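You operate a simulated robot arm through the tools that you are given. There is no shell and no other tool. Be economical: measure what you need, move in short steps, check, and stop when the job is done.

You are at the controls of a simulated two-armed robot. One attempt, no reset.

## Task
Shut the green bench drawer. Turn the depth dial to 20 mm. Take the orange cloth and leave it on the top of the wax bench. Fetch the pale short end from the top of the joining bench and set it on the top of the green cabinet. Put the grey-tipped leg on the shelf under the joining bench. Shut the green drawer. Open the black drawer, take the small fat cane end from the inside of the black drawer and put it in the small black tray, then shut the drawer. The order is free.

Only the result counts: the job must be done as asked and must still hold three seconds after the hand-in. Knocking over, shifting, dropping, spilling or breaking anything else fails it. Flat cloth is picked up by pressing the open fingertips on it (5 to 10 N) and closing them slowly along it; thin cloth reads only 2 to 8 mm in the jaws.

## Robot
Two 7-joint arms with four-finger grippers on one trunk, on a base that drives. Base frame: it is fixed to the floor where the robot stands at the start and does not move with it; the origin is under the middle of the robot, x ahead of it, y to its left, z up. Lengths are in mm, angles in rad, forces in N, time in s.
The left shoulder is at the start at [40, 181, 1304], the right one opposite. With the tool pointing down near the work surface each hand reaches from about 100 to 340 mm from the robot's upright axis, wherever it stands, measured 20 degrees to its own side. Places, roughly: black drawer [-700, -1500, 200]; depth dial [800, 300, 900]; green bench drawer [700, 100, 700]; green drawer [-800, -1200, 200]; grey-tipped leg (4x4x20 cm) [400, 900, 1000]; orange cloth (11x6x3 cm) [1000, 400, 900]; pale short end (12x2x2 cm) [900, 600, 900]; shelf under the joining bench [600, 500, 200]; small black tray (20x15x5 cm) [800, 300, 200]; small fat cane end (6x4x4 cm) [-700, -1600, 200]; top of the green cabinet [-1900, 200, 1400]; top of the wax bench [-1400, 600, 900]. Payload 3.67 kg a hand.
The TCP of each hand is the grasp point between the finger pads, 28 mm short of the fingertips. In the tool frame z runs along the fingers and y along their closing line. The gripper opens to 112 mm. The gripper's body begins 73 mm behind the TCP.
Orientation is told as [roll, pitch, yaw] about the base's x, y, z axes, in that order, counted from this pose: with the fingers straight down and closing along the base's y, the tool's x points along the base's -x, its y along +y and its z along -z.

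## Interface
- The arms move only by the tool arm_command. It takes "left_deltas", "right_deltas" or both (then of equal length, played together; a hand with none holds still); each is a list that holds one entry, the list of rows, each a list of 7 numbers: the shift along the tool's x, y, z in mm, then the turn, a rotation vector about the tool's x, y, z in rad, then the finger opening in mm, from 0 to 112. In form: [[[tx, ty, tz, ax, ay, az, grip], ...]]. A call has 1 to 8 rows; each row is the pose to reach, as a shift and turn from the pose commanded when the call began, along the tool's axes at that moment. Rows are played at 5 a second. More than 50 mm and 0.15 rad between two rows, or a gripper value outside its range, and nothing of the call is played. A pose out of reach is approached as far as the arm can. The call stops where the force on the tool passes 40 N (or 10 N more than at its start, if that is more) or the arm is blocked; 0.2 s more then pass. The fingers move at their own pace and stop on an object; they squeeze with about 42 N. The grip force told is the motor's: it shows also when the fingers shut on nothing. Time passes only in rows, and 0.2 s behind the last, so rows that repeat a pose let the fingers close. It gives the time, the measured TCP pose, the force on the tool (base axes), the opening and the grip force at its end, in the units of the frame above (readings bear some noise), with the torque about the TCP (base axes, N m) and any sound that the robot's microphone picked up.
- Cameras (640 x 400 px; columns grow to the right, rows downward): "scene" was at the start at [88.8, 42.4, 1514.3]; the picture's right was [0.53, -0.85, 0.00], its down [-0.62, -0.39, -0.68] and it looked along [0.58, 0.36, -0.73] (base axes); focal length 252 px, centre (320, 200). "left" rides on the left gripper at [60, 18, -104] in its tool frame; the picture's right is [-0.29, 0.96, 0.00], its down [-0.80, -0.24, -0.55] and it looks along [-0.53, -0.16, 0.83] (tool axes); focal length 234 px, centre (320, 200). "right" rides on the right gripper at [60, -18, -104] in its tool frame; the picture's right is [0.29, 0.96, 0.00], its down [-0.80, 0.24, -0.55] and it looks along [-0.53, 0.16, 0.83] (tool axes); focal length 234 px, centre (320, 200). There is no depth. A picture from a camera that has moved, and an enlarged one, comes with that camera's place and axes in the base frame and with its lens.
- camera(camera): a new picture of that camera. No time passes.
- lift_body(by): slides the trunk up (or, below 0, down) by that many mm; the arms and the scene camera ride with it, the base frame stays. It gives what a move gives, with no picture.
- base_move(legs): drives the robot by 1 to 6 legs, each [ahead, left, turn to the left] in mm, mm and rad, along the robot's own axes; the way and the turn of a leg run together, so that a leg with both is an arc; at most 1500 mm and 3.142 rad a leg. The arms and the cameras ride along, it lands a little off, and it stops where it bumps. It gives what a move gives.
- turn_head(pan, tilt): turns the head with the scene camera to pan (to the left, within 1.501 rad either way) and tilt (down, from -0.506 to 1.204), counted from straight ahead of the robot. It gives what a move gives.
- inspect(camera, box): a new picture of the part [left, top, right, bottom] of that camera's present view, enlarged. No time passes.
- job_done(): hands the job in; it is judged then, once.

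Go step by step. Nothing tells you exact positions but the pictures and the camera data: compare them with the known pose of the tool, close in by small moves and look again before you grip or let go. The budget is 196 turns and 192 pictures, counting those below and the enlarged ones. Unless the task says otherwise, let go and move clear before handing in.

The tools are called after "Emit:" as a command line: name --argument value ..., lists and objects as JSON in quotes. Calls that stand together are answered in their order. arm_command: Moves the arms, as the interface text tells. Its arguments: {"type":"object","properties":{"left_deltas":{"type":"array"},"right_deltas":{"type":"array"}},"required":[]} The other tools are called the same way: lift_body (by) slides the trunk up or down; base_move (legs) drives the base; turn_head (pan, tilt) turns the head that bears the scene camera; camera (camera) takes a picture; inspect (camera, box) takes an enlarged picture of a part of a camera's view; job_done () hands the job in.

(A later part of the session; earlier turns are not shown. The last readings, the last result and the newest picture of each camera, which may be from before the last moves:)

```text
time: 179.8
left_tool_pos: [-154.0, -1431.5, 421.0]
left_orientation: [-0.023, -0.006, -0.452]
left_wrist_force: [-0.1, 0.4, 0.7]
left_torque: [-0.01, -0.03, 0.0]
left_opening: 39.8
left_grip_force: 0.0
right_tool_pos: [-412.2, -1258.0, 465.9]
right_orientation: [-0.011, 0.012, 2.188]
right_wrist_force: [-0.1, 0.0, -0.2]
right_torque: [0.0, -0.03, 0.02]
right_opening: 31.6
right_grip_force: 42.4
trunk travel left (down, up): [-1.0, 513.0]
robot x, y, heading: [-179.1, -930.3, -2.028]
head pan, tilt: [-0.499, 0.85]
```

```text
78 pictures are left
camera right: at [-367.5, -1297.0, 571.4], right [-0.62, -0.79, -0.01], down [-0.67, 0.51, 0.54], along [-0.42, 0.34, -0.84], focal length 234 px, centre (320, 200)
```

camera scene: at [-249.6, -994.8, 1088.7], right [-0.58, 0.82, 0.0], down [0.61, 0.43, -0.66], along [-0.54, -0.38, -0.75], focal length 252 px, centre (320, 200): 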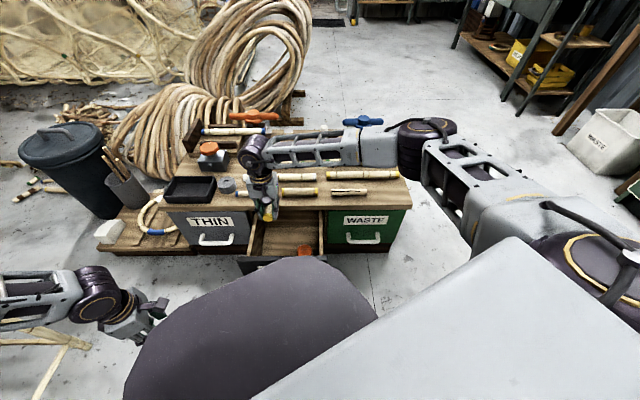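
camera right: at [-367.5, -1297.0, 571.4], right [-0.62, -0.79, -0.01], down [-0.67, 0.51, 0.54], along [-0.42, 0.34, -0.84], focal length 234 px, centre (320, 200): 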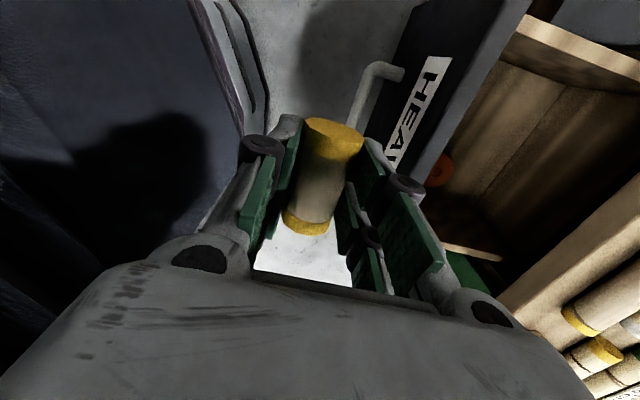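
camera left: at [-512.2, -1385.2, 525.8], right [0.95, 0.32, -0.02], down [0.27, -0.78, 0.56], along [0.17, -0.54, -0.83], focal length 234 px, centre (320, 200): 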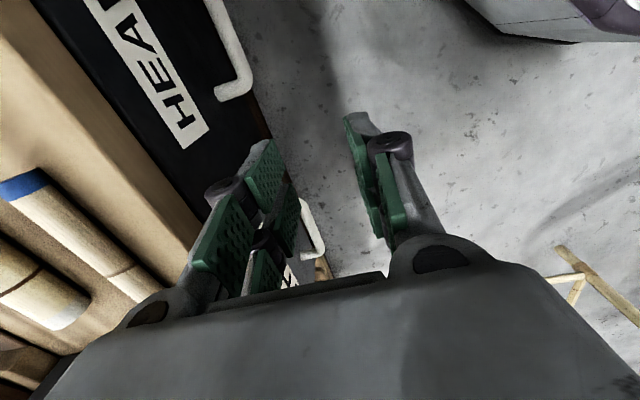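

The far finger is about 20 mm in front of the bar. Descending to bar height.

Emit:
arm_command --right_deltas '[[[0, -4, 48, 0, 0, 0, 20], [0, -4, 96, 0, 0, 0, 20], [0, -4, 144, 0, 0, 0, 20], [0, -4, 192, 0, 0, 0, 20], [0, -4, 240, 0, 0, 0, 20]]]'

Emit:
camera --camera "right"

```text
time: 181.0
left_tool_pos: [-155.6, -1432.2, 421.7]
left_orientation: [-0.023, -0.007, -0.452]
left_wrist_force: [-0.4, 0.0, 0.6]
left_torque: [-0.03, -0.01, 0.02]
left_opening: 40.0
left_grip_force: 0.0
right_tool_pos: [-406.9, -1260.4, 224.5]
right_orientation: [-0.01, 0.016, 2.188]
right_wrist_force: [0.3, 0.2, -0.3]
right_torque: [0.03, 0.01, 0.01]
right_opening: 31.3
right_grip_force: 41.8
trunk travel left (down, up): [-1.0, 513.0]
robot x, y, heading: [-176.4, -931.5, -2.029]
head pan, tilt: [-0.499, 0.85]
```

```text
77 pictures are left
camera right: at [-360.1, -1298.1, 329.9], right [-0.61, -0.79, -0.01], down [-0.67, 0.51, 0.54], along [-0.42, 0.34, -0.84], focal length 234 px, centre (320, 200)
```

right: 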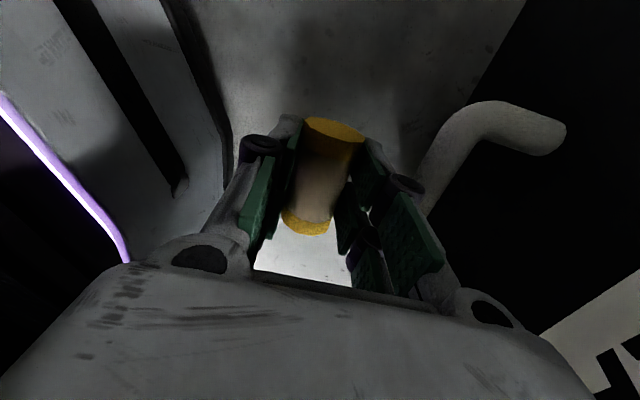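

Pushing the black drawer in.

Emit:
arm_command --right_deltas '[[[0, 20, 0, 0, 0, 0, 20], [0, 45, 0, 0, 0, 0, 20], [0, 70, 0, 0, 0, 0, 20], [0, 95, 0, 0, 0, 0, 20], [0, 120, 0, 0, 0, 0, 20], [0, 145, 0, 0, 0, 0, 20], [0, 165, 0, 0, 0, 0, 20]]]'

Emit:
camera --camera "right"

```text
time: 182.6
left_tool_pos: [-153.9, -1431.7, 422.3]
left_orientation: [-0.023, -0.007, -0.453]
left_wrist_force: [-0.6, -0.2, -0.8]
left_torque: [-0.04, 0.01, 0.02]
left_opening: 39.6
left_grip_force: 0.1
right_tool_pos: [-539.7, -1352.5, 223.5]
right_orientation: [-0.008, 0.015, 2.188]
right_wrist_force: [0.9, 0.2, -1.0]
right_torque: [0.01, -0.02, 0.0]
right_opening: 31.7
right_grip_force: 42.1
trunk travel left (down, up): [-1.0, 513.0]
robot x, y, heading: [-176.6, -930.9, -2.03]
head pan, tilt: [-0.499, 0.85]
```

```text
76 pictures are left
camera right: at [-492.8, -1391.8, 328.6], right [-0.61, -0.79, -0.01], down [-0.67, 0.51, 0.54], along [-0.42, 0.34, -0.84], focal length 234 px, centre (320, 200)
```

right: 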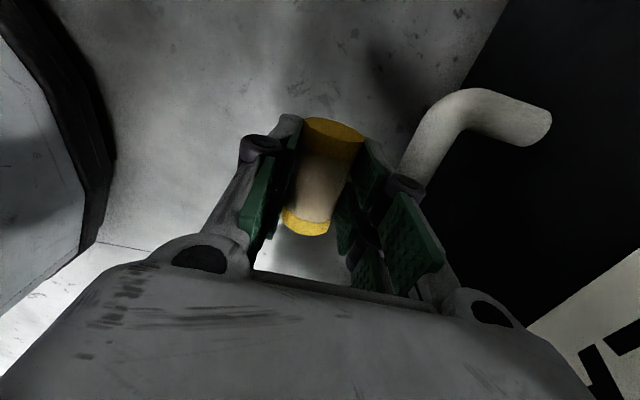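

Working. Continuing the last ~65 mm until it stops.

Emit:
arm_command --right_deltas '[[[0, 15, 0, 0, 0, 0, 20], [0, 30, 0, 0, 0, 0, 20], [0, 42, 0, 0, 0, 0, 20], [0, 52, 0, 0, 0, 0, 20], [0, 60, 0, 0, 0, 0, 20], [0, 68, 0, 0, 0, 0, 20], [0, 76, 0, 0, 0, 0, 20]]]'

Emit:
camera --camera "scene"

```text
time: 184.0
left_tool_pos: [-154.6, -1431.1, 421.5]
left_orientation: [-0.02, -0.008, -0.452]
left_wrist_force: [-0.5, -0.2, -0.9]
left_torque: [0.03, -0.01, -0.01]
left_opening: 40.2
left_grip_force: 0.2
right_tool_pos: [-583.8, -1386.8, 218.8]
right_orientation: [-0.026, 0.008, 2.194]
right_wrist_force: [3.1, 3.4, 1.9]
right_torque: [-0.06, 0.0, 0.06]
right_opening: 31.4
right_grip_force: 42.3
trunk travel left (down, up): [-1.0, 513.0]
robot x, y, heading: [-182.7, -930.8, -2.026]
head pan, tilt: [-0.499, 0.85]
stopped in row 6 (right hand): the force on the tool passed its limit at 46 N (the readings are from after the stop); the commanded pose is now the measured one
```

```text
75 pictures are left
camera scene: at [-249.8, -995.0, 1088.6], right [-0.58, 0.82, 0.0], down [0.61, 0.43, -0.66], along [-0.54, -0.38, -0.75], focal length 252 px, centre (320, 200)
```

scene: 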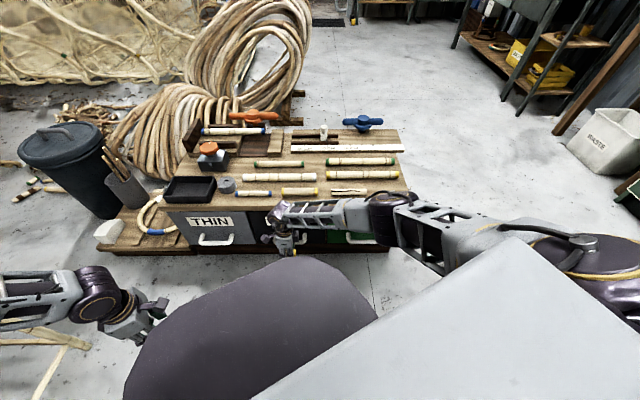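

Stopped at about the closed position. I'll back off, rise, and check that it is flush.

Emit:
arm_command --right_deltas '[[[0, -40, 0, 0, 0, 0, 20], [0, -80, 0, 0, 0, 0, 20], [0, -110, -40, 0, 0, 0, 20], [0, -110, -88, 0, 0, 0, 20], [0, -110, -136, 0, 0, 0, 20], [0, -110, -184, 0, 0, 0, 20], [0, -110, -232, 0, 0, 0, 20], [0, -110, -280, 0, 0, 0, 20]]]'

Emit:
camera --camera "right"

Emit:
inspect --camera "scene" --box '[150, 180, 430, 270]'

```text
time: 185.8
left_tool_pos: [-154.3, -1432.0, 422.3]
left_orientation: [-0.022, -0.007, -0.454]
left_wrist_force: [0.7, 0.7, -0.1]
left_torque: [-0.01, 0.0, -0.01]
left_opening: 40.0
left_grip_force: 0.1
right_tool_pos: [-504.5, -1322.8, 501.1]
right_orientation: [-0.024, 0.007, 2.194]
right_wrist_force: [-0.2, 0.7, 0.3]
right_torque: [0.01, -0.03, 0.01]
right_opening: 31.6
right_grip_force: 42.5
trunk travel left (down, up): [-1.0, 513.0]
robot x, y, heading: [-177.0, -931.7, -2.025]
head pan, tilt: [-0.499, 0.85]
```

```text
74 pictures are left
camera right: at [-458.2, -1362.6, 606.2], right [-0.61, -0.79, -0.02], down [-0.67, 0.5, 0.54], along [-0.42, 0.35, -0.84], focal length 234 px, centre (320, 200)
```

right: 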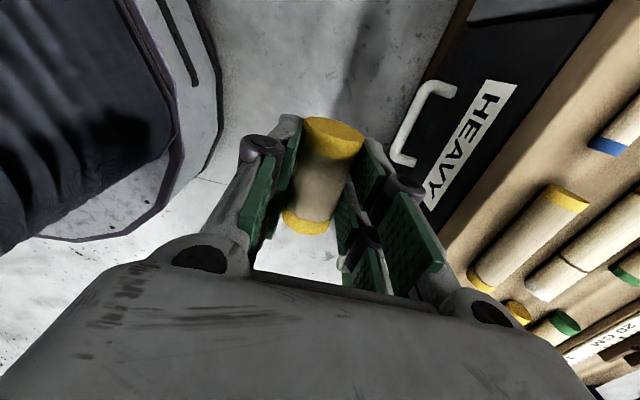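

```text
2.29 times, centred on (290, 225) of scene
camera zoom: at [-249.4, -994.5, 1088.7], right [-0.58, 0.82, 0.0], down [0.61, 0.43, -0.66], along [-0.54, -0.38, -0.75], focal length 575 px, centre (389, 143)
```

zoom: 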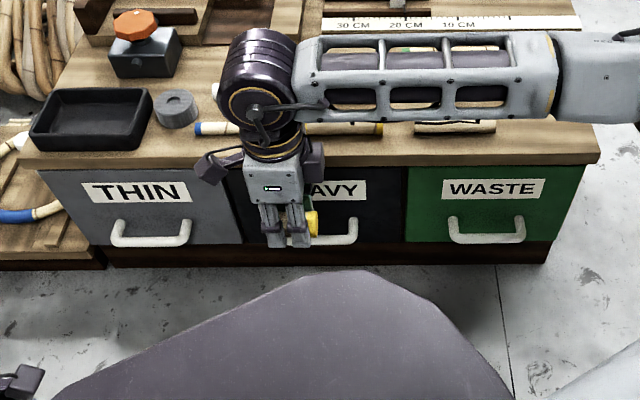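

All three drawers are flush. Now I carry the cane end to the small black tray under the joining bench: back away, turn around and drive over.

Emit:
base_move --legs '[[-351, 192, 0], [0, 0, 2.64], [200, 620, 0]]'

Emit:
turn_head --pan 0 --tilt 0.6

Emit:
camera --camera "scene"

```text
time: 198.5
left_tool_pos: [135.7, 370.8, 421.1]
left_orientation: [-0.023, -0.007, 2.226]
left_wrist_force: [0.3, -0.9, 0.4]
left_torque: [0.01, -0.03, 0.0]
left_opening: 40.1
left_grip_force: 0.1
right_tool_pos: [400.4, 118.4, 501.0]
right_orientation: [-0.026, 0.009, -1.41]
right_wrist_force: [0.3, 0.5, 0.4]
right_torque: [0.0, 0.02, 0.0]
right_opening: 31.8
right_grip_force: 41.9
trunk travel left (down, up): [-1.0, 513.0]
robot x, y, heading: [-68.3, -85.1, 0.656]
head pan, tilt: [-0.499, 0.85]
```

```text
time: 199.4
left_tool_pos: [135.6, 370.2, 421.4]
left_orientation: [-0.02, -0.007, 2.228]
left_wrist_force: [0.6, -0.4, 0.1]
left_torque: [0.01, 0.02, -0.01]
left_opening: 39.9
left_grip_force: 0.1
right_tool_pos: [400.6, 119.2, 499.7]
right_orientation: [-0.024, 0.008, -1.412]
right_wrist_force: [0.2, 0.2, -0.1]
right_torque: [0.02, -0.01, -0.02]
right_opening: 31.6
right_grip_force: 42.5
trunk travel left (down, up): [-1.0, 513.0]
robot x, y, heading: [-65.4, -87.1, 0.656]
head pan, tilt: [0.0, 0.6]
```

```text
72 pictures are left
camera scene: at [20.8, -20.9, 1109.6], right [0.61, -0.79, 0.0], down [-0.45, -0.34, -0.82], along [0.65, 0.5, -0.57], focal length 252 px, centre (320, 200)
```

scene: 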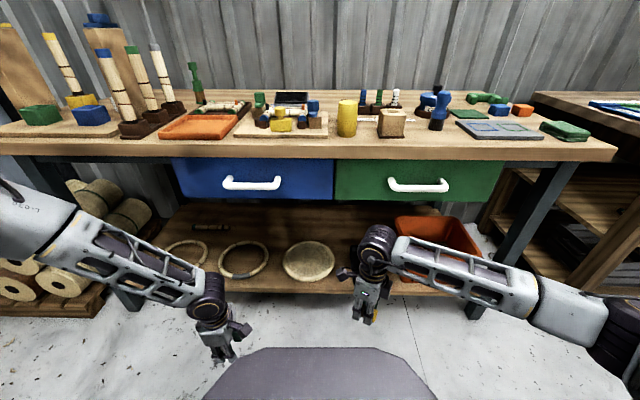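

The tray is at about (n 805, m −218) on the shelf, z≈200. I'll square up, then extend the right arm low and forward so it can slide in under the drawers.

Emit:
base_move --legs '[[0, 0, -0.042]]'

Emit:
arm_command --right_deltas '[[[0, 0, 40, 0, 0, 0, 20], [0, 0, 80, 0, 0, 0, 20], [0, 0, 120, 0, 0, 0, 20], [0, 0, 160, 0, 0, 0, 20], [0, 0, 190, 0, 0, 0, 20]]]'

Emit:
camera --camera "scene"

Emit:
camera --camera "right"

```text
time: 200.2
left_tool_pos: [153.7, 362.0, 421.3]
left_orientation: [-0.024, -0.006, 2.187]
left_wrist_force: [-0.6, 1.3, 0.3]
left_torque: [0.04, 0.01, -0.01]
left_opening: 40.0
left_grip_force: 0.0
right_tool_pos: [408.1, 100.0, 499.7]
right_orientation: [-0.023, 0.01, -1.451]
right_wrist_force: [-0.4, -0.7, -0.4]
right_torque: [-0.01, 0.0, 0.0]
right_opening: 31.6
right_grip_force: 42.0
trunk travel left (down, up): [-1.0, 513.0]
robot x, y, heading: [-69.9, -86.7, 0.616]
head pan, tilt: [0.0, 0.6]
```

```text
time: 201.4
left_tool_pos: [154.1, 362.4, 421.6]
left_orientation: [-0.021, -0.008, 2.189]
left_wrist_force: [0.4, 0.0, -0.8]
left_torque: [0.02, -0.01, -0.01]
left_opening: 40.0
left_grip_force: 0.1
right_tool_pos: [405.3, 99.0, 306.9]
right_orientation: [-0.022, 0.009, -1.451]
right_wrist_force: [0.4, -0.6, -1.2]
right_torque: [0.02, -0.03, -0.02]
right_opening: 31.4
right_grip_force: 41.9
trunk travel left (down, up): [-1.0, 513.0]
robot x, y, heading: [-63.9, -87.0, 0.619]
head pan, tilt: [0.0, 0.6]
```

```text
71 pictures are left
camera scene: at [23.4, -24.3, 1109.6], right [0.58, -0.82, 0.0], down [-0.46, -0.33, -0.82], along [0.67, 0.48, -0.57], focal length 252 px, centre (320, 200)
```

scene: 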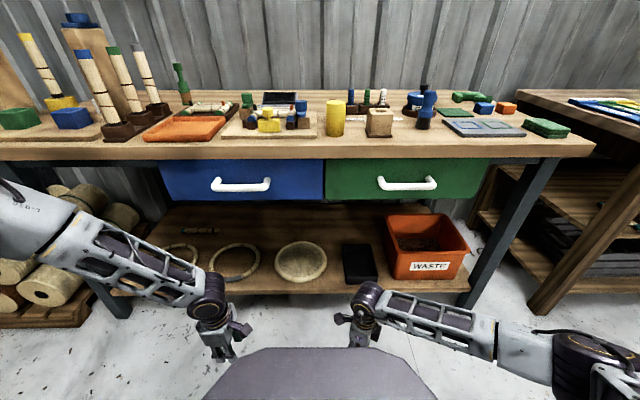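

```text
70 pictures are left
camera right: at [383.2, 154.9, 413.3], right [0.92, 0.4, -0.02], down [0.35, -0.77, 0.54], along [0.2, -0.5, -0.84], focal length 234 px, centre (320, 200)
```

right: 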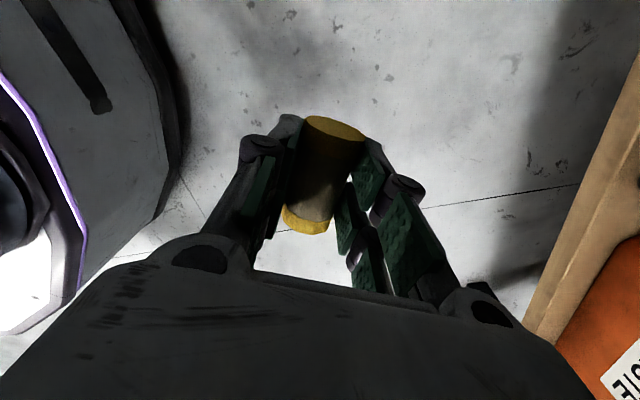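

The tray is in clear view. I'll extend the right arm to see how straight it becomes before driving it in under the bench.

Emit:
arm_command --right_deltas '[[[-6, 32, 0, 0, 0, 0, 20], [-12, 64, 0, 0, 0, 0, 20], [-17, 94, 0, 0, 0, 0, 20]]]'

Emit:
camera --camera "scene"

```text
time: 202.2
left_tool_pos: [153.8, 362.2, 422.3]
left_orientation: [-0.023, -0.007, 2.187]
left_wrist_force: [0.0, -0.2, 0.4]
left_torque: [-0.01, 0.02, 0.04]
left_opening: 40.1
left_grip_force: 0.0
right_tool_pos: [501.2, 93.9, 306.1]
right_orientation: [-0.024, 0.008, -1.451]
right_wrist_force: [0.1, 0.0, -0.2]
right_torque: [-0.02, 0.0, -0.03]
right_opening: 31.6
right_grip_force: 42.2
trunk travel left (down, up): [-1.0, 513.0]
robot x, y, heading: [-67.8, -83.9, 0.618]
head pan, tilt: [0.0, 0.6]
```

```text
69 pictures are left
camera scene: at [23.4, -24.3, 1109.6], right [0.58, -0.82, 0.0], down [-0.46, -0.33, -0.82], along [0.67, 0.48, -0.57], focal length 252 px, centre (320, 200)
```

scene: 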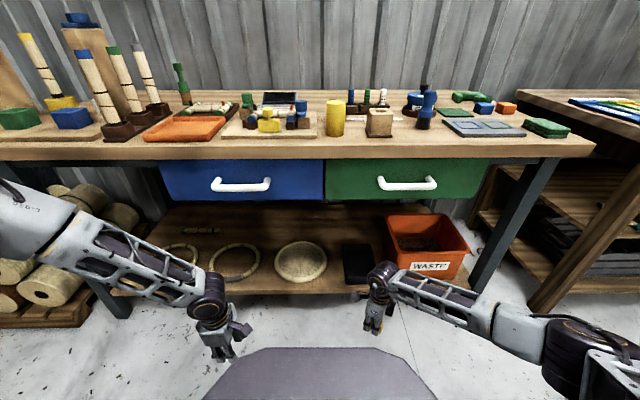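

The right arm should fit under the drawers, but the left elbow sticks out forward. First I'll raise and retract the left arm.

Emit:
arm_command --left_deltas '[[[0, 10, -45, 0, 0, 0, 40], [0, 20, -90, 0, 0, 0, 40], [0, 30, -135, 0, 0, 0, 40], [0, 40, -180, 0, 0, 0, 40], [0, 50, -225, 0, 0, 0, 40], [0, 60, -270, 0, 0, 0, 40], [0, 70, -315, 0, 0, 0, 40], [0, 80, -360, 0, 0, 0, 40]]]'

Emit:
turn_head --pan 0.7 --tilt 0.7

Emit:
camera --camera "scene"

```text
time: 204.1
left_tool_pos: [82.6, 311.5, 779.8]
left_orientation: [-0.024, -0.006, 2.186]
left_wrist_force: [0.4, 0.0, 0.5]
left_torque: [-0.01, -0.03, -0.02]
left_opening: 40.1
left_grip_force: 0.0
right_tool_pos: [500.0, 94.6, 306.2]
right_orientation: [-0.023, 0.008, -1.452]
right_wrist_force: [-0.2, 0.5, -1.3]
right_torque: [-0.02, -0.02, 0.01]
right_opening: 31.6
right_grip_force: 42.3
trunk travel left (down, up): [-1.0, 513.0]
robot x, y, heading: [-69.3, -85.1, 0.612]
head pan, tilt: [0.0, 0.6]
```

```text
time: 205.1
left_tool_pos: [83.7, 312.5, 779.7]
left_orientation: [-0.023, -0.007, 2.188]
left_wrist_force: [0.5, 0.1, 0.6]
left_torque: [-0.02, -0.03, 0.01]
left_opening: 39.9
left_grip_force: 0.0
right_tool_pos: [500.4, 94.7, 306.5]
right_orientation: [-0.025, 0.009, -1.451]
right_wrist_force: [0.8, 0.9, -0.1]
right_torque: [-0.02, 0.02, 0.01]
right_opening: 31.5
right_grip_force: 41.9
trunk travel left (down, up): [-1.0, 513.0]
robot x, y, heading: [-67.6, -83.7, 0.613]
head pan, tilt: [0.7, 0.7]
```

```text
68 pictures are left
camera scene: at [-27.3, 6.8, 1101.0], right [0.97, -0.25, 0.0], down [-0.16, -0.62, -0.76], along [0.19, 0.74, -0.64], focal length 252 px, centre (320, 200)
```

scene: 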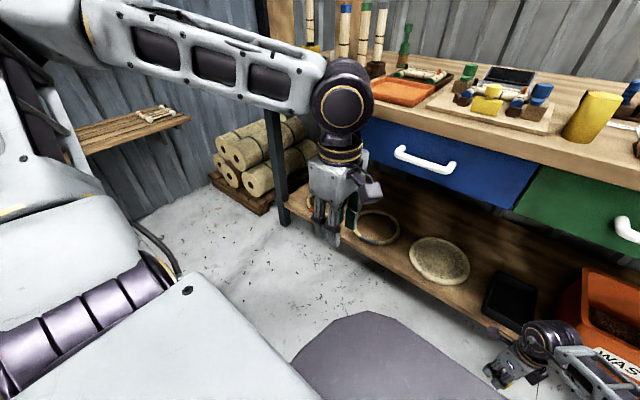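

The left elbow is now beside me. I'll retract the left hand a bit more and drive in with the right arm low.

Emit:
arm_command --left_deltas '[[[-20, 20, -40, 0, 0, 0, 40], [-40, 40, -80, 0, 0, 0, 40], [-60, 60, -110, 0, 0, 0, 40], [-80, 90, -110, 0, 0, 0, 40]]]'

Emit:
base_move --legs '[[180, 0, 0]]'

Emit:
turn_head --pan -0.3 --tilt 0.8

Emit:
camera --camera "scene"

Emit:
camera --camera "right"

```text
time: 206.1
left_tool_pos: [-35.1, 317.4, 890.1]
left_orientation: [-0.022, -0.006, 2.187]
left_wrist_force: [-0.7, -0.4, 0.4]
left_torque: [0.01, -0.03, -0.02]
left_opening: 39.5
left_grip_force: 0.0
right_tool_pos: [501.0, 94.0, 306.9]
right_orientation: [-0.022, 0.008, -1.45]
right_wrist_force: [-0.5, -0.1, -0.2]
right_torque: [0.03, -0.03, -0.05]
right_opening: 31.5
right_grip_force: 42.1
trunk travel left (down, up): [-1.0, 513.0]
robot x, y, heading: [-63.5, -87.5, 0.615]
head pan, tilt: [0.7, 0.7]
```

```text
time: 207.7
left_tool_pos: [117.5, 424.8, 889.1]
left_orientation: [-0.021, -0.009, 2.188]
left_wrist_force: [-0.1, 0.1, -0.6]
left_torque: [-0.03, 0.0, 0.01]
left_opening: 40.1
left_grip_force: 0.1
right_tool_pos: [652.2, 201.7, 304.6]
right_orientation: [-0.024, 0.009, -1.453]
right_wrist_force: [0.1, 1.3, -0.9]
right_torque: [-0.01, 0.03, 0.01]
right_opening: 31.8
right_grip_force: 41.8
trunk travel left (down, up): [-1.0, 513.0]
robot x, y, heading: [82.3, 18.4, 0.616]
head pan, tilt: [0.7, 0.7]
```

```text
time: 208.9
left_tool_pos: [117.3, 424.8, 890.1]
left_orientation: [-0.023, -0.007, 2.187]
left_wrist_force: [0.7, -0.4, 0.2]
left_torque: [0.0, 0.0, -0.02]
left_opening: 40.0
left_grip_force: 0.1
right_tool_pos: [653.6, 201.9, 306.2]
right_orientation: [-0.024, 0.01, -1.452]
right_wrist_force: [-0.2, 0.7, 0.1]
right_torque: [0.0, -0.02, 0.0]
right_opening: 31.2
right_grip_force: 41.9
trunk travel left (down, up): [-1.0, 513.0]
robot x, y, heading: [85.9, 19.7, 0.607]
head pan, tilt: [-0.3, 0.799]
```

```text
67 pictures are left
camera scene: at [179.1, 56.3, 1092.7], right [0.31, -0.95, 0.0], down [-0.68, -0.22, -0.7], along [0.66, 0.22, -0.72], focal length 252 px, centre (320, 200)
```

scene: 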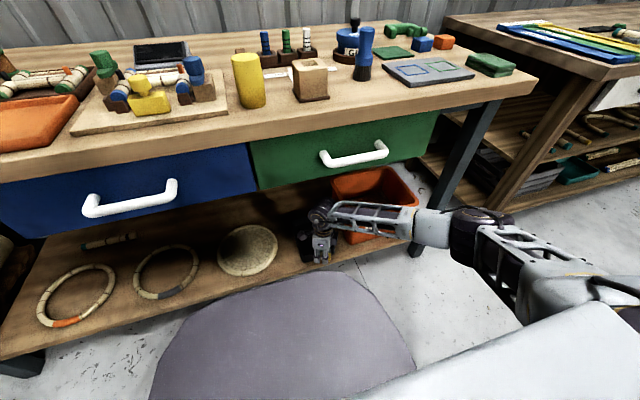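

```text
66 pictures are left
camera right: at [628.6, 257.4, 411.5], right [0.92, 0.4, -0.02], down [0.35, -0.77, 0.54], along [0.2, -0.5, -0.84], focal length 234 px, centre (320, 200)
```

right: 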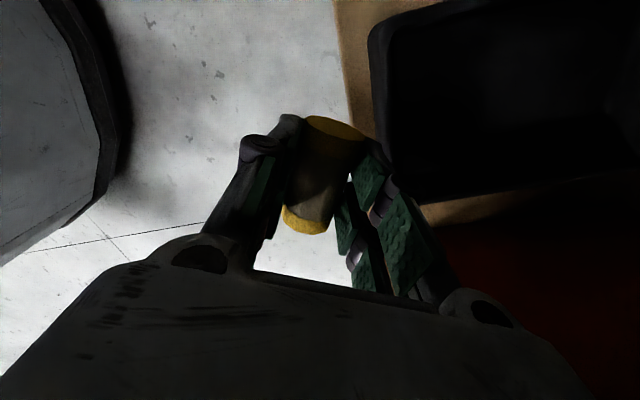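

The tray's near edge is at n≈694. I'll drive on 110 mm so the cane end is over the tray.

Emit:
base_move --legs '[[110, 8, 0]]'

Emit:
camera --camera "right"

Emit:
camera --camera "scene"

```text
time: 210.2
left_tool_pos: [202.5, 495.1, 889.0]
left_orientation: [-0.023, -0.007, 2.187]
left_wrist_force: [0.5, 0.0, -0.1]
left_torque: [-0.01, -0.01, -0.03]
left_opening: 39.8
left_grip_force: 0.2
right_tool_pos: [737.7, 271.2, 305.7]
right_orientation: [-0.024, 0.008, -1.453]
right_wrist_force: [-1.2, -0.2, -1.6]
right_torque: [0.0, 0.0, -0.02]
right_opening: 31.6
right_grip_force: 42.2
trunk travel left (down, up): [-1.0, 513.0]
robot x, y, heading: [171.0, 90.5, 0.62]
head pan, tilt: [-0.3, 0.799]
```

```text
65 pictures are left
camera right: at [714.1, 327.6, 410.7], right [0.92, 0.4, -0.02], down [0.35, -0.77, 0.54], along [0.2, -0.5, -0.84], focal length 234 px, centre (320, 200)
```

right: 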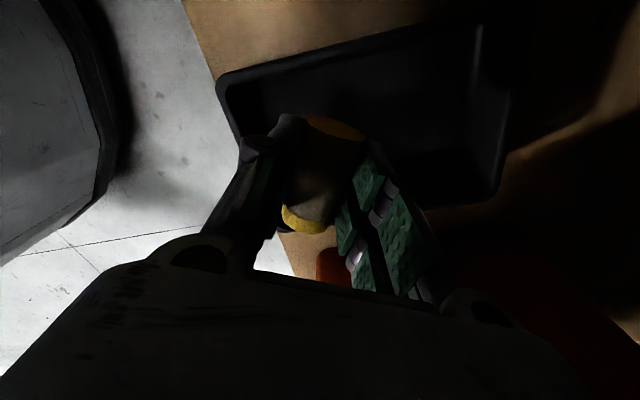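

```text
64 pictures are left
camera scene: at [265.5, 126.9, 1092.6], right [0.31, -0.95, 0.0], down [-0.68, -0.22, -0.7], along [0.66, 0.21, -0.72], focal length 252 px, centre (320, 200)
```

scene: 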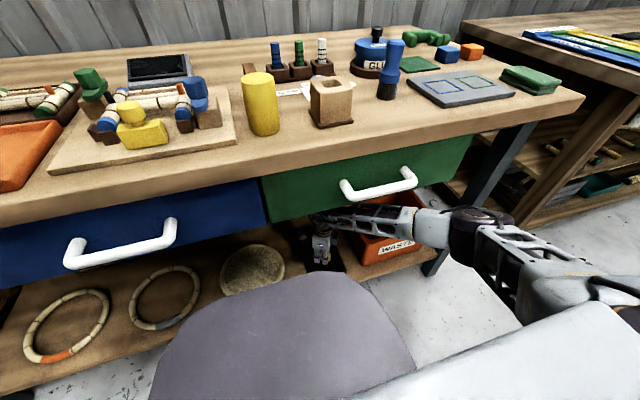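

Over the tray. A final 17 mm forward, then lower carefully.

Emit:
base_move --legs '[[17, 0, 0]]'

Emit:
arm_command --right_deltas '[[[0, 0, 15, 0, 0, 0, 20], [0, 0, 30, 0, 0, 0, 20], [0, 0, 42, 0, 0, 0, 20], [0, 0, 50, 0, 0, 0, 20]]]'

Emit:
camera --camera "right"

Emit:
inspect --camera "scene" --box '[270, 180, 430, 300]'

```text
time: 210.9
left_tool_pos: [216.1, 504.4, 889.4]
left_orientation: [-0.023, -0.007, 2.188]
left_wrist_force: [0.4, 0.7, 0.2]
left_torque: [-0.03, 0.01, 0.01]
left_opening: 39.8
left_grip_force: 0.0
right_tool_pos: [751.5, 280.8, 305.7]
right_orientation: [-0.025, 0.006, -1.452]
right_wrist_force: [-0.2, 0.4, -0.2]
right_torque: [0.02, 0.04, -0.01]
right_opening: 31.4
right_grip_force: 42.0
trunk travel left (down, up): [-1.0, 513.0]
robot x, y, heading: [182.0, 99.3, 0.611]
head pan, tilt: [-0.3, 0.799]
```

```text
time: 211.9
left_tool_pos: [215.7, 503.4, 889.8]
left_orientation: [-0.023, -0.008, 2.188]
left_wrist_force: [0.1, 0.7, 0.8]
left_torque: [-0.01, -0.01, 0.01]
left_opening: 40.0
left_grip_force: 0.1
right_tool_pos: [751.7, 280.4, 254.1]
right_orientation: [-0.023, 0.008, -1.453]
right_wrist_force: [-0.4, 0.2, 0.4]
right_torque: [0.03, -0.03, -0.01]
right_opening: 31.4
right_grip_force: 41.7
trunk travel left (down, up): [-1.0, 513.0]
robot x, y, heading: [186.9, 97.0, 0.612]
head pan, tilt: [-0.3, 0.799]
```

```text
63 pictures are left
camera right: at [728.0, 336.2, 359.8], right [0.92, 0.4, -0.02], down [0.35, -0.77, 0.54], along [0.2, -0.5, -0.84], focal length 234 px, centre (320, 200)
```

right: 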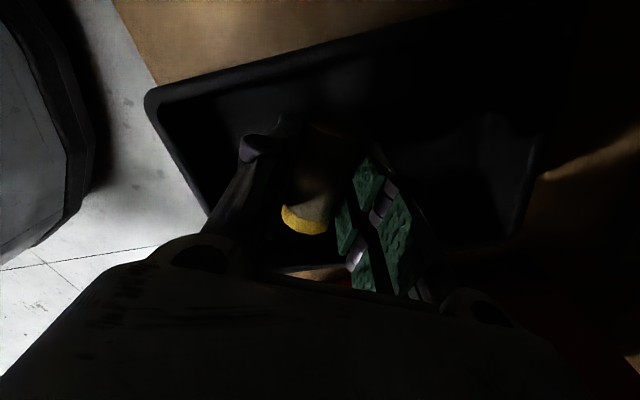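

```text
3.33 times, centred on (350, 240) of scene
camera zoom: at [278.2, 135.7, 1092.7], right [0.31, -0.95, 0.0], down [-0.68, -0.22, -0.7], along [0.66, 0.21, -0.72], focal length 838 px, centre (220, 67)
```

zoom: 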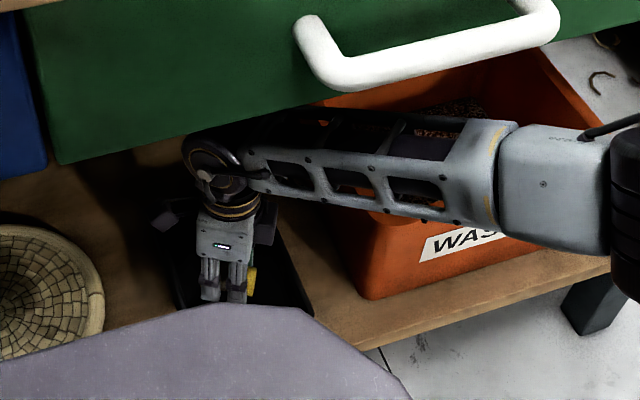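

Inside the tray. Small steps down to touch.

Emit:
arm_command --right_deltas '[[[0, 0, 4, 0, 0, 0, 20], [0, 0, 8, 0, 0, 0, 20], [0, 0, 11, 0, 0, 0, 20], [0, 0, 14, 0, 0, 0, 20], [0, 0, 17, 0, 0, 0, 20]]]'

```text
time: 213.1
left_tool_pos: [216.8, 504.0, 890.4]
left_orientation: [-0.022, -0.006, 2.188]
left_wrist_force: [0.1, -0.2, -0.1]
left_torque: [0.01, -0.03, 0.03]
left_opening: 40.0
left_grip_force: 0.1
right_tool_pos: [750.5, 281.1, 237.5]
right_orientation: [-0.025, 0.01, -1.451]
right_wrist_force: [0.1, 0.2, -1.1]
right_torque: [0.03, 0.0, 0.0]
right_opening: 31.7
right_grip_force: 41.8
trunk travel left (down, up): [-1.0, 513.0]
robot x, y, heading: [183.5, 97.1, 0.614]
head pan, tilt: [-0.3, 0.799]
```

Emit:
arm_command --right_deltas '[[[0, 0, 3, 0, 0, 0, 20], [0, 0, 6, 0, 0, 0, 20], [0, 0, 9, 0, 0, 0, 20], [0, 0, 12, 0, 0, 0, 20], [0, 0, 15, 0, 0, 0, 20], [0, 0, 18, 0, 0, 0, 20]]]'

```text
time: 214.4
left_tool_pos: [214.5, 504.2, 890.0]
left_orientation: [-0.026, -0.007, 2.186]
left_wrist_force: [0.6, 0.4, 0.1]
left_torque: [0.01, 0.02, 0.02]
left_opening: 40.1
left_grip_force: 0.2
right_tool_pos: [750.9, 283.4, 228.6]
right_orientation: [-0.023, 0.011, -1.454]
right_wrist_force: [-4.1, -5.1, 22.5]
right_torque: [-0.22, 0.06, -0.05]
right_opening: 31.7
right_grip_force: 41.2
trunk travel left (down, up): [-1.0, 513.0]
robot x, y, heading: [184.2, 102.0, 0.608]
head pan, tilt: [-0.3, 0.799]
stopped in row 6 (right hand): the force on the tool passed its limit at 44 N (the readings are from after the stop); the commanded pose is now the measured one
```

Contact. Ease up, open, and rise.

Emit:
arm_command --right_deltas '[[[0, 0, -4, 0, 0, 0, 40], [0, 0, -4, 0, 0, 0, 58], [0, 0, -4, 0, 0, 0, 58], [0, 0, -30, 0, 0, 0, 58], [0, 0, -60, 0, 0, 0, 58], [0, 0, -90, 0, 0, 0, 58]]]'

Emit:
camera --camera "right"

```text
time: 215.8
left_tool_pos: [215.9, 505.2, 890.2]
left_orientation: [-0.024, -0.008, 2.185]
left_wrist_force: [0.5, -0.3, -0.2]
left_torque: [-0.02, -0.01, -0.02]
left_opening: 40.1
left_grip_force: 0.1
right_tool_pos: [750.8, 279.9, 316.5]
right_orientation: [-0.021, 0.012, -1.452]
right_wrist_force: [-0.5, -0.1, 0.2]
right_torque: [-0.02, -0.02, 0.0]
right_opening: 58.1
right_grip_force: 0.1
trunk travel left (down, up): [-1.0, 513.0]
robot x, y, heading: [185.1, 102.5, 0.613]
head pan, tilt: [-0.3, 0.799]
```

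```text
61 pictures are left
camera right: at [726.9, 336.1, 422.9], right [0.92, 0.4, -0.02], down [0.35, -0.77, 0.54], along [0.2, -0.5, -0.84], focal length 234 px, centre (320, 200)
```

right: 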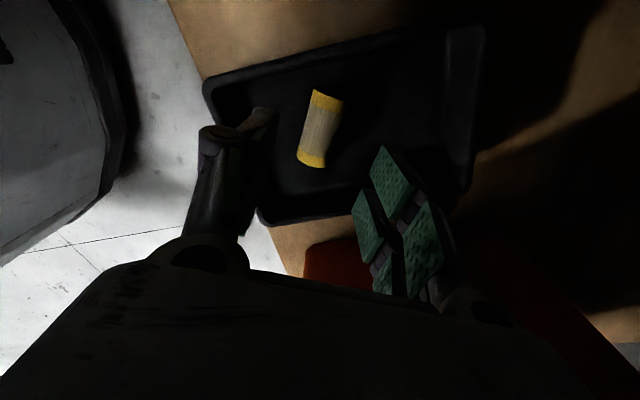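

The cane end lies in the tray. Backing straight out from under the bench.

Emit:
base_move --legs '[[-330, 0, 0]]'

Emit:
lift_body --by 400

Emit:
turn_head --pan 0.4 --tilt 0.6

Emit:
camera --camera "scene"

```text
time: 218.0
left_tool_pos: [-49.3, 317.7, 889.7]
left_orientation: [-0.025, -0.01, 2.185]
left_wrist_force: [-0.4, 0.6, -0.5]
left_torque: [0.05, -0.05, -0.01]
left_opening: 40.0
left_grip_force: 0.1
right_tool_pos: [487.1, 93.7, 318.6]
right_orientation: [-0.021, 0.01, -1.454]
right_wrist_force: [1.2, -0.4, 0.2]
right_torque: [0.03, -0.01, 0.01]
right_opening: 58.3
right_grip_force: 0.0
trunk travel left (down, up): [-1.0, 513.0]
robot x, y, heading: [-76.7, -83.4, 0.612]
head pan, tilt: [-0.3, 0.799]
```

```text
time: 221.8
left_tool_pos: [-48.9, 318.2, 1288.0]
left_orientation: [-0.024, -0.007, 2.186]
left_wrist_force: [0.8, 0.2, -0.1]
left_torque: [0.01, -0.03, -0.03]
left_opening: 39.9
left_grip_force: 0.1
right_tool_pos: [487.4, 94.6, 715.4]
right_orientation: [-0.024, 0.012, -1.454]
right_wrist_force: [0.3, -0.2, 0.4]
right_torque: [0.0, 0.03, 0.0]
right_opening: 58.2
right_grip_force: 0.1
trunk travel left (down, up): [-401.0, 113.0]
robot x, y, heading: [-76.8, -86.3, 0.615]
head pan, tilt: [-0.3, 0.799]
```

```text
time: 222.9
left_tool_pos: [-48.6, 318.5, 1289.2]
left_orientation: [-0.023, -0.007, 2.187]
left_wrist_force: [-0.1, 0.4, -0.1]
left_torque: [-0.02, -0.01, -0.04]
left_opening: 40.3
left_grip_force: 0.0
right_tool_pos: [486.7, 94.5, 715.4]
right_orientation: [-0.023, 0.011, -1.453]
right_wrist_force: [-0.1, 0.1, -0.2]
right_torque: [-0.04, 0.0, 0.0]
right_opening: 58.1
right_grip_force: 0.1
trunk travel left (down, up): [-401.0, 113.0]
robot x, y, heading: [-80.0, -87.4, 0.614]
head pan, tilt: [0.4, 0.6]
```

```text
60 pictures are left
camera scene: at [-15.9, -0.1, 1508.2], right [0.85, -0.53, 0.0], down [-0.3, -0.48, -0.82], along [0.44, 0.7, -0.57], focal length 252 px, centre (320, 200)
```

scene: 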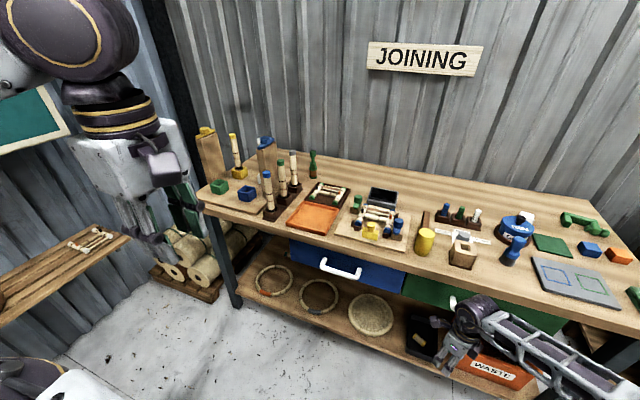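

The cane end shows in the tray. Now the grey-tipped leg: I'll raise the right hand, start turning the left hand, and slide the base left.

Emit:
arm_command --right_deltas '[[[0, 0, -45, 0, 0, 0, 58], [0, 0, -90, 0, 0, 0, 58], [0, -10, -135, 0, 0, 0, 58], [0, -20, -180, 0, 0, 0, 58], [0, -40, -225, 0, 0, 0, 58], [0, -60, -270, 0, 0, 0, 58], [0, -80, -315, 0, 0, 0, 58], [0, -100, -350, 0, 0, 0, 58]]]' --left_deltas '[[[0, 0, 0, 0, 0, 0.145, 80], [0, 0, 0, 0, 0, 0.29, 80], [0, 0, 0, 0, 0, 0.435, 80], [0, 0, 0, 0, 0, 0.58, 80], [0, 0, 0, 0, 0, 0.725, 80], [0, 0, 0, 0, 0, 0.87, 80], [0, 0, 0, 0, 0, 1.015, 80], [0, 0, 0, 0, 0, 1.16, 80]]]'

Emit:
arm_command --left_deltas '[[[0, 0, 0, 0, 0, 0.14, 80], [0, 0, 0, 0, 0, 0.28, 80], [0, 0, 0, 0, 0, 0.41, 80]]]'

Emit:
base_move --legs '[[0, 370, 0], [130, 0, 0]]'

Emit:
turn_head --pan 0.15 --tilt 0.7

Emit:
camera --camera "scene"

```text
time: 224.7
left_tool_pos: [-49.4, 320.5, 1289.5]
left_orientation: [-0.003, -0.023, 1.021]
left_wrist_force: [-0.2, 0.6, 0.3]
left_torque: [-0.02, -0.01, 0.03]
left_opening: 80.1
left_grip_force: 0.2
right_tool_pos: [395.5, 80.4, 1067.9]
right_orientation: [-0.021, 0.011, -1.453]
right_wrist_force: [-0.1, -0.1, -0.1]
right_torque: [0.01, -0.03, 0.02]
right_opening: 57.9
right_grip_force: 0.0
trunk travel left (down, up): [-401.0, 113.0]
robot x, y, heading: [-79.6, -89.0, 0.615]
head pan, tilt: [0.4, 0.6]
```

```text
time: 225.5
left_tool_pos: [-48.0, 318.4, 1289.0]
left_orientation: [0.007, -0.023, 0.614]
left_wrist_force: [0.0, 0.8, -0.3]
left_torque: [0.01, 0.01, -0.01]
left_opening: 79.9
left_grip_force: 0.0
right_tool_pos: [395.5, 79.9, 1067.3]
right_orientation: [-0.023, 0.01, -1.454]
right_wrist_force: [-0.3, -1.3, -0.1]
right_torque: [0.02, -0.02, -0.01]
right_opening: 57.9
right_grip_force: 0.0
trunk travel left (down, up): [-401.0, 113.0]
robot x, y, heading: [-81.6, -88.5, 0.608]
head pan, tilt: [0.4, 0.6]
```

```text
time: 228.8
left_tool_pos: [-156.3, 694.8, 1290.2]
left_orientation: [0.007, -0.022, 0.613]
left_wrist_force: [-0.3, -0.1, 0.4]
left_torque: [-0.02, -0.02, 0.01]
left_opening: 79.9
left_grip_force: 0.1
right_tool_pos: [288.1, 455.7, 1068.9]
right_orientation: [-0.023, 0.012, -1.454]
right_wrist_force: [-0.4, -0.5, -0.4]
right_torque: [0.03, 0.02, -0.02]
right_opening: 57.9
right_grip_force: 0.1
trunk travel left (down, up): [-401.0, 113.0]
robot x, y, heading: [-185.2, 286.3, 0.606]
head pan, tilt: [0.4, 0.6]
```

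```text
time: 229.6
left_tool_pos: [-153.0, 694.4, 1288.6]
left_orientation: [0.008, -0.02, 0.615]
left_wrist_force: [0.2, -0.3, 0.5]
left_torque: [-0.03, 0.01, 0.02]
left_opening: 80.2
left_grip_force: 0.1
right_tool_pos: [288.4, 456.5, 1066.2]
right_orientation: [-0.024, 0.011, -1.454]
right_wrist_force: [0.9, 0.6, -0.1]
right_torque: [-0.04, 0.04, -0.04]
right_opening: 58.0
right_grip_force: 0.1
trunk travel left (down, up): [-401.0, 113.0]
robot x, y, heading: [-184.0, 293.4, 0.607]
head pan, tilt: [0.15, 0.7]
```

```text
59 pictures are left
camera scene: at [-107.7, 360.9, 1499.6], right [0.69, -0.72, 0.0], down [-0.47, -0.44, -0.76], along [0.55, 0.53, -0.64], focal length 252 px, centre (320, 200)
```

scene: 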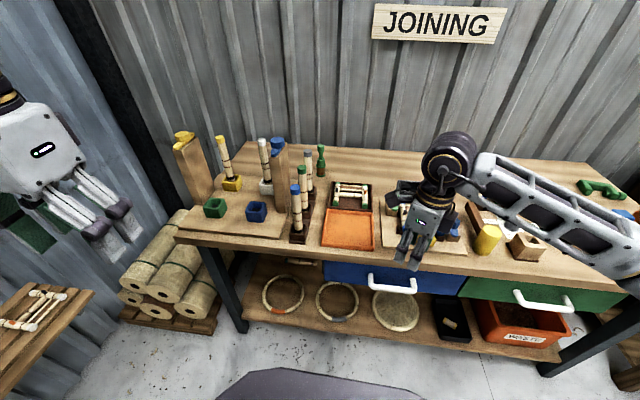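

Zooming in on the leg rack.

Emit:
inspect --camera "scene" --box '[170, 120, 350, 250]'

```text
3.08 times, centred on (260, 185) of scene
camera zoom: at [-107.7, 360.9, 1499.6], right [0.69, -0.72, 0.0], down [-0.47, -0.44, -0.76], along [0.55, 0.53, -0.64], focal length 774 px, centre (505, 246)
```

zoom: 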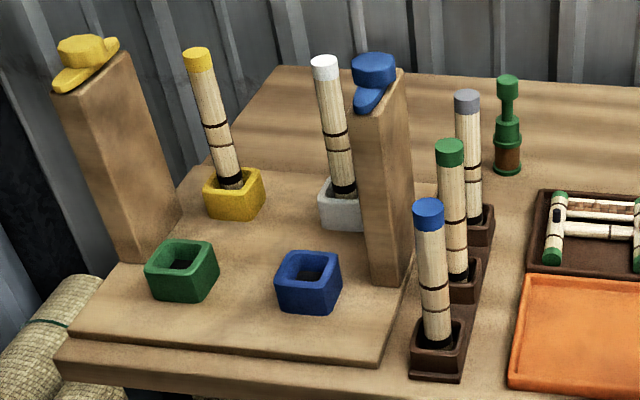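

The grey-tipped leg stands at the back of the rack, about (n 888, m 511), top z≈1064. I'll drive closer and carry the left hand above it, closing fore-and-aft.

Emit:
base_move --legs '[[180, 0, 0.006]]'

Emit:
arm_command --left_deltas '[[[-42, -14, 0, 0, 0, -0.145, 80], [-84, -28, 0, 0, 0, -0.29, 80], [-126, -42, 0, 0, 0, -0.435, 80], [-168, -56, 0, 0, 0, -0.58, 80], [-210, -70, 0, 0, 0, -0.725, 80], [-252, -85, 0, 0, 0, -0.87, 80], [-294, -99, 0, 0, 0, -1.015, 80], [-336, -113, 0, 0, 0, -1.16, 80]]]'

Emit:
camera --camera "left"

Emit:
camera --camera "scene"

```text
time: 231.1
left_tool_pos: [-12.1, 797.9, 1288.8]
left_orientation: [0.008, -0.027, 0.62]
left_wrist_force: [0.2, -1.0, 0.0]
left_torque: [0.03, -0.03, 0.01]
left_opening: 80.0
left_grip_force: 0.0
right_tool_pos: [433.5, 562.5, 1067.0]
right_orientation: [-0.023, 0.009, -1.448]
right_wrist_force: [-0.3, 0.7, 0.4]
right_torque: [0.02, 0.01, 0.01]
right_opening: 58.1
right_grip_force: 0.0
trunk travel left (down, up): [-401.0, 113.0]
robot x, y, heading: [-40.3, 393.9, 0.614]
head pan, tilt: [0.15, 0.7]
```

```text
time: 232.9
left_tool_pos: [330.0, 903.1, 1292.9]
left_orientation: [-0.016, -0.014, 1.783]
left_wrist_force: [0.4, 0.3, 0.3]
left_torque: [-0.03, 0.08, -0.01]
left_opening: 80.1
left_grip_force: 0.1
right_tool_pos: [436.2, 564.7, 1065.2]
right_orientation: [-0.026, 0.01, -1.449]
right_wrist_force: [0.4, 0.5, -1.0]
right_torque: [-0.04, 0.04, -0.01]
right_opening: 58.1
right_grip_force: 0.1
trunk travel left (down, up): [-401.0, 113.0]
robot x, y, heading: [-40.5, 391.3, 0.616]
head pan, tilt: [0.15, 0.7]
```

```text
57 pictures are left
camera left: at [324.1, 839.9, 1396.8], right [-1.0, 0.08, -0.01], down [0.06, 0.82, 0.57], along [0.05, 0.57, -0.82], focal length 234 px, centre (320, 200)
```

left: 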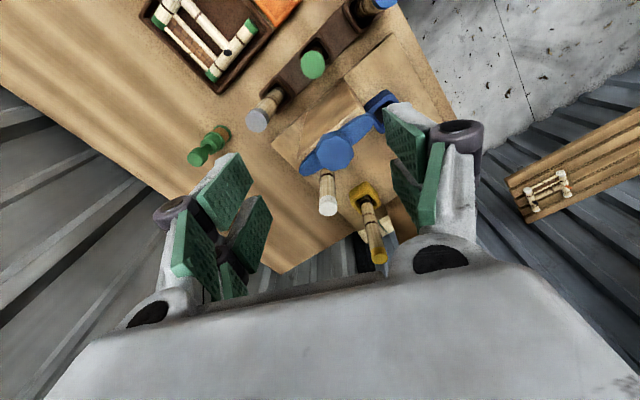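

```text
56 pictures are left
camera scene: at [40.4, 466.4, 1499.3], right [0.69, -0.72, 0.0], down [-0.47, -0.45, -0.76], along [0.55, 0.53, -0.65], focal length 252 px, centre (320, 200)
```

scene: 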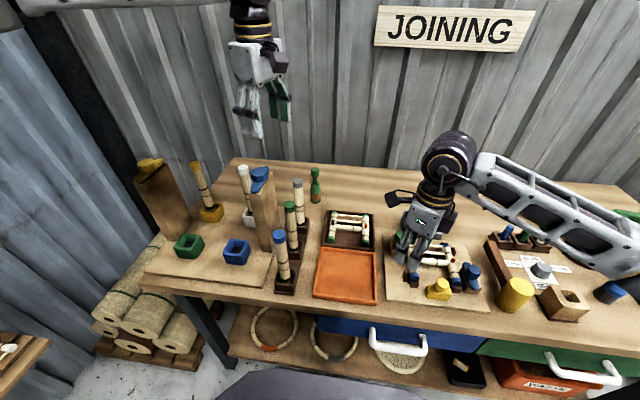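

Grey tip is at about (n 881, m 516). Moving over it and finishing the turn.

Emit:
arm_command --left_deltas '[[[-2, -32, 0, 0, 0, -0.13, 80], [-5, -64, 0, 0, 0, -0.27, 80], [-7, -97, 0, 0, 0, -0.4, 80], [-7, -97, 40, 0, 0, -0.4, 80], [-7, -97, 85, 0, 0, -0.4, 80], [-7, -97, 130, 0, 0, -0.4, 80]]]'

Emit:
camera --camera "left"

Emit:
inspect --camera "scene" --box '[200, 60, 400, 280]'

```text
time: 234.3
left_tool_pos: [387.8, 926.2, 1169.6]
left_orientation: [-0.026, -0.005, 2.181]
left_wrist_force: [-0.2, 0.3, -0.2]
left_torque: [-0.02, 0.01, -0.04]
left_opening: 80.2
left_grip_force: 0.1
left hand out of reach, approached as far as the arm can: row 2, 3, 4, 5, 6
right_tool_pos: [433.9, 562.5, 1067.1]
right_orientation: [-0.023, 0.012, -1.45]
right_wrist_force: [-0.7, -0.4, -0.7]
right_torque: [-0.02, -0.01, -0.02]
right_opening: 58.2
right_grip_force: 0.0
trunk travel left (down, up): [-401.0, 113.0]
robot x, y, heading: [-39.9, 392.9, 0.619]
head pan, tilt: [0.15, 0.7]
```

```text
55 pictures are left
camera left: at [404.8, 866.1, 1273.5], right [-0.95, -0.31, -0.02], down [-0.27, 0.78, 0.56], along [-0.16, 0.54, -0.83], focal length 234 px, centre (320, 200)
```

left: 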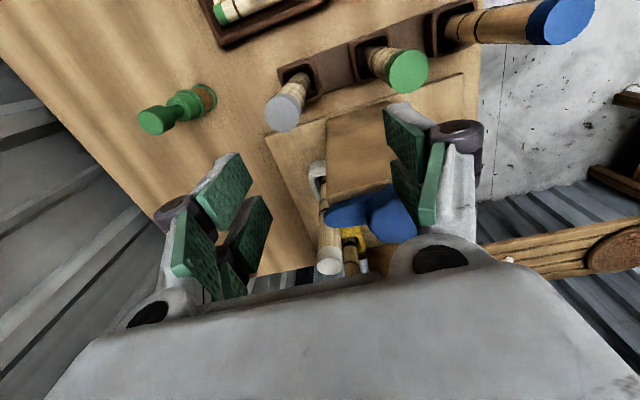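

```text
1.82 times, centred on (300, 170) of scene
camera zoom: at [37.8, 464.5, 1499.6], right [0.69, -0.72, 0.0], down [-0.46, -0.45, -0.76], along [0.55, 0.53, -0.64], focal length 457 px, centre (356, 254)
```

zoom: 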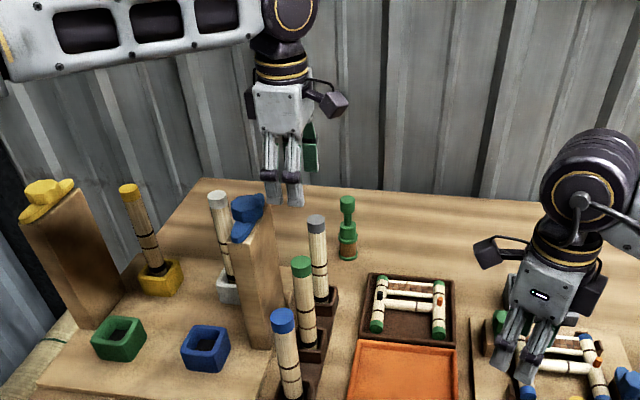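

Reach is 27 mm short, so the base goes 20 mm nearer, then I fine-position just above the tip.

Emit:
base_move --legs '[[20, 0, 0]]'

Emit:
arm_command --left_deltas '[[[10, -4, 0, 0, 0, 0, 80], [20, -8, 15, 0, 0, 0, 80], [20, -8, 40, 0, 0, 0, 80], [20, -8, 65, 0, 0, 0, 80]]]'

Emit:
camera --camera "left"

```text
time: 235.1
left_tool_pos: [398.2, 935.6, 1172.6]
left_orientation: [-0.029, -0.004, 2.18]
left_wrist_force: [0.1, -0.6, -0.4]
left_torque: [0.01, -0.06, 0.0]
left_opening: 79.9
left_grip_force: 0.0
right_tool_pos: [445.2, 570.5, 1070.2]
right_orientation: [-0.018, 0.013, -1.445]
right_wrist_force: [-1.1, 0.1, -0.1]
right_torque: [0.04, -0.06, 0.02]
right_opening: 57.8
right_grip_force: 0.0
trunk travel left (down, up): [-401.0, 113.0]
robot x, y, heading: [-26.5, 405.0, 0.615]
head pan, tilt: [0.15, 0.7]
```

```text
time: 236.1
left_tool_pos: [397.9, 926.5, 1109.7]
left_orientation: [-0.028, -0.004, 2.18]
left_wrist_force: [0.2, 0.5, 0.8]
left_torque: [-0.03, -0.03, 0.02]
left_opening: 80.0
left_grip_force: 0.1
left hand out of reach, approached as far as the arm can: row 1, 2, 3, 4
right_tool_pos: [449.6, 573.2, 1067.4]
right_orientation: [-0.022, 0.01, -1.446]
right_wrist_force: [0.7, -0.9, 1.1]
right_torque: [0.01, 0.02, -0.01]
right_opening: 58.1
right_grip_force: 0.0
trunk travel left (down, up): [-401.0, 113.0]
robot x, y, heading: [-23.3, 405.0, 0.619]
head pan, tilt: [0.15, 0.7]
```

```text
53 pictures are left
camera left: at [415.1, 865.4, 1212.6], right [-0.95, -0.31, -0.03], down [-0.27, 0.78, 0.56], along [-0.16, 0.54, -0.83], focal length 234 px, centre (320, 200)
```

left: 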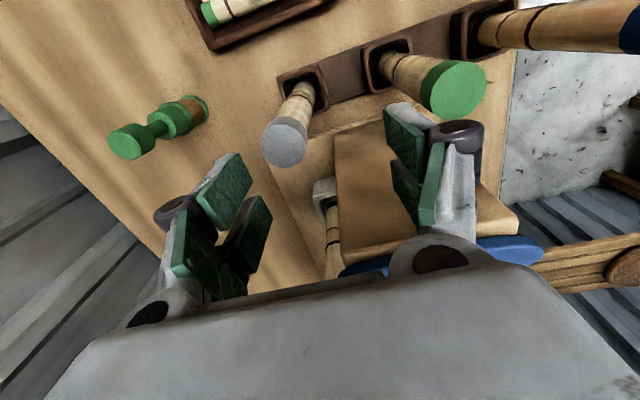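

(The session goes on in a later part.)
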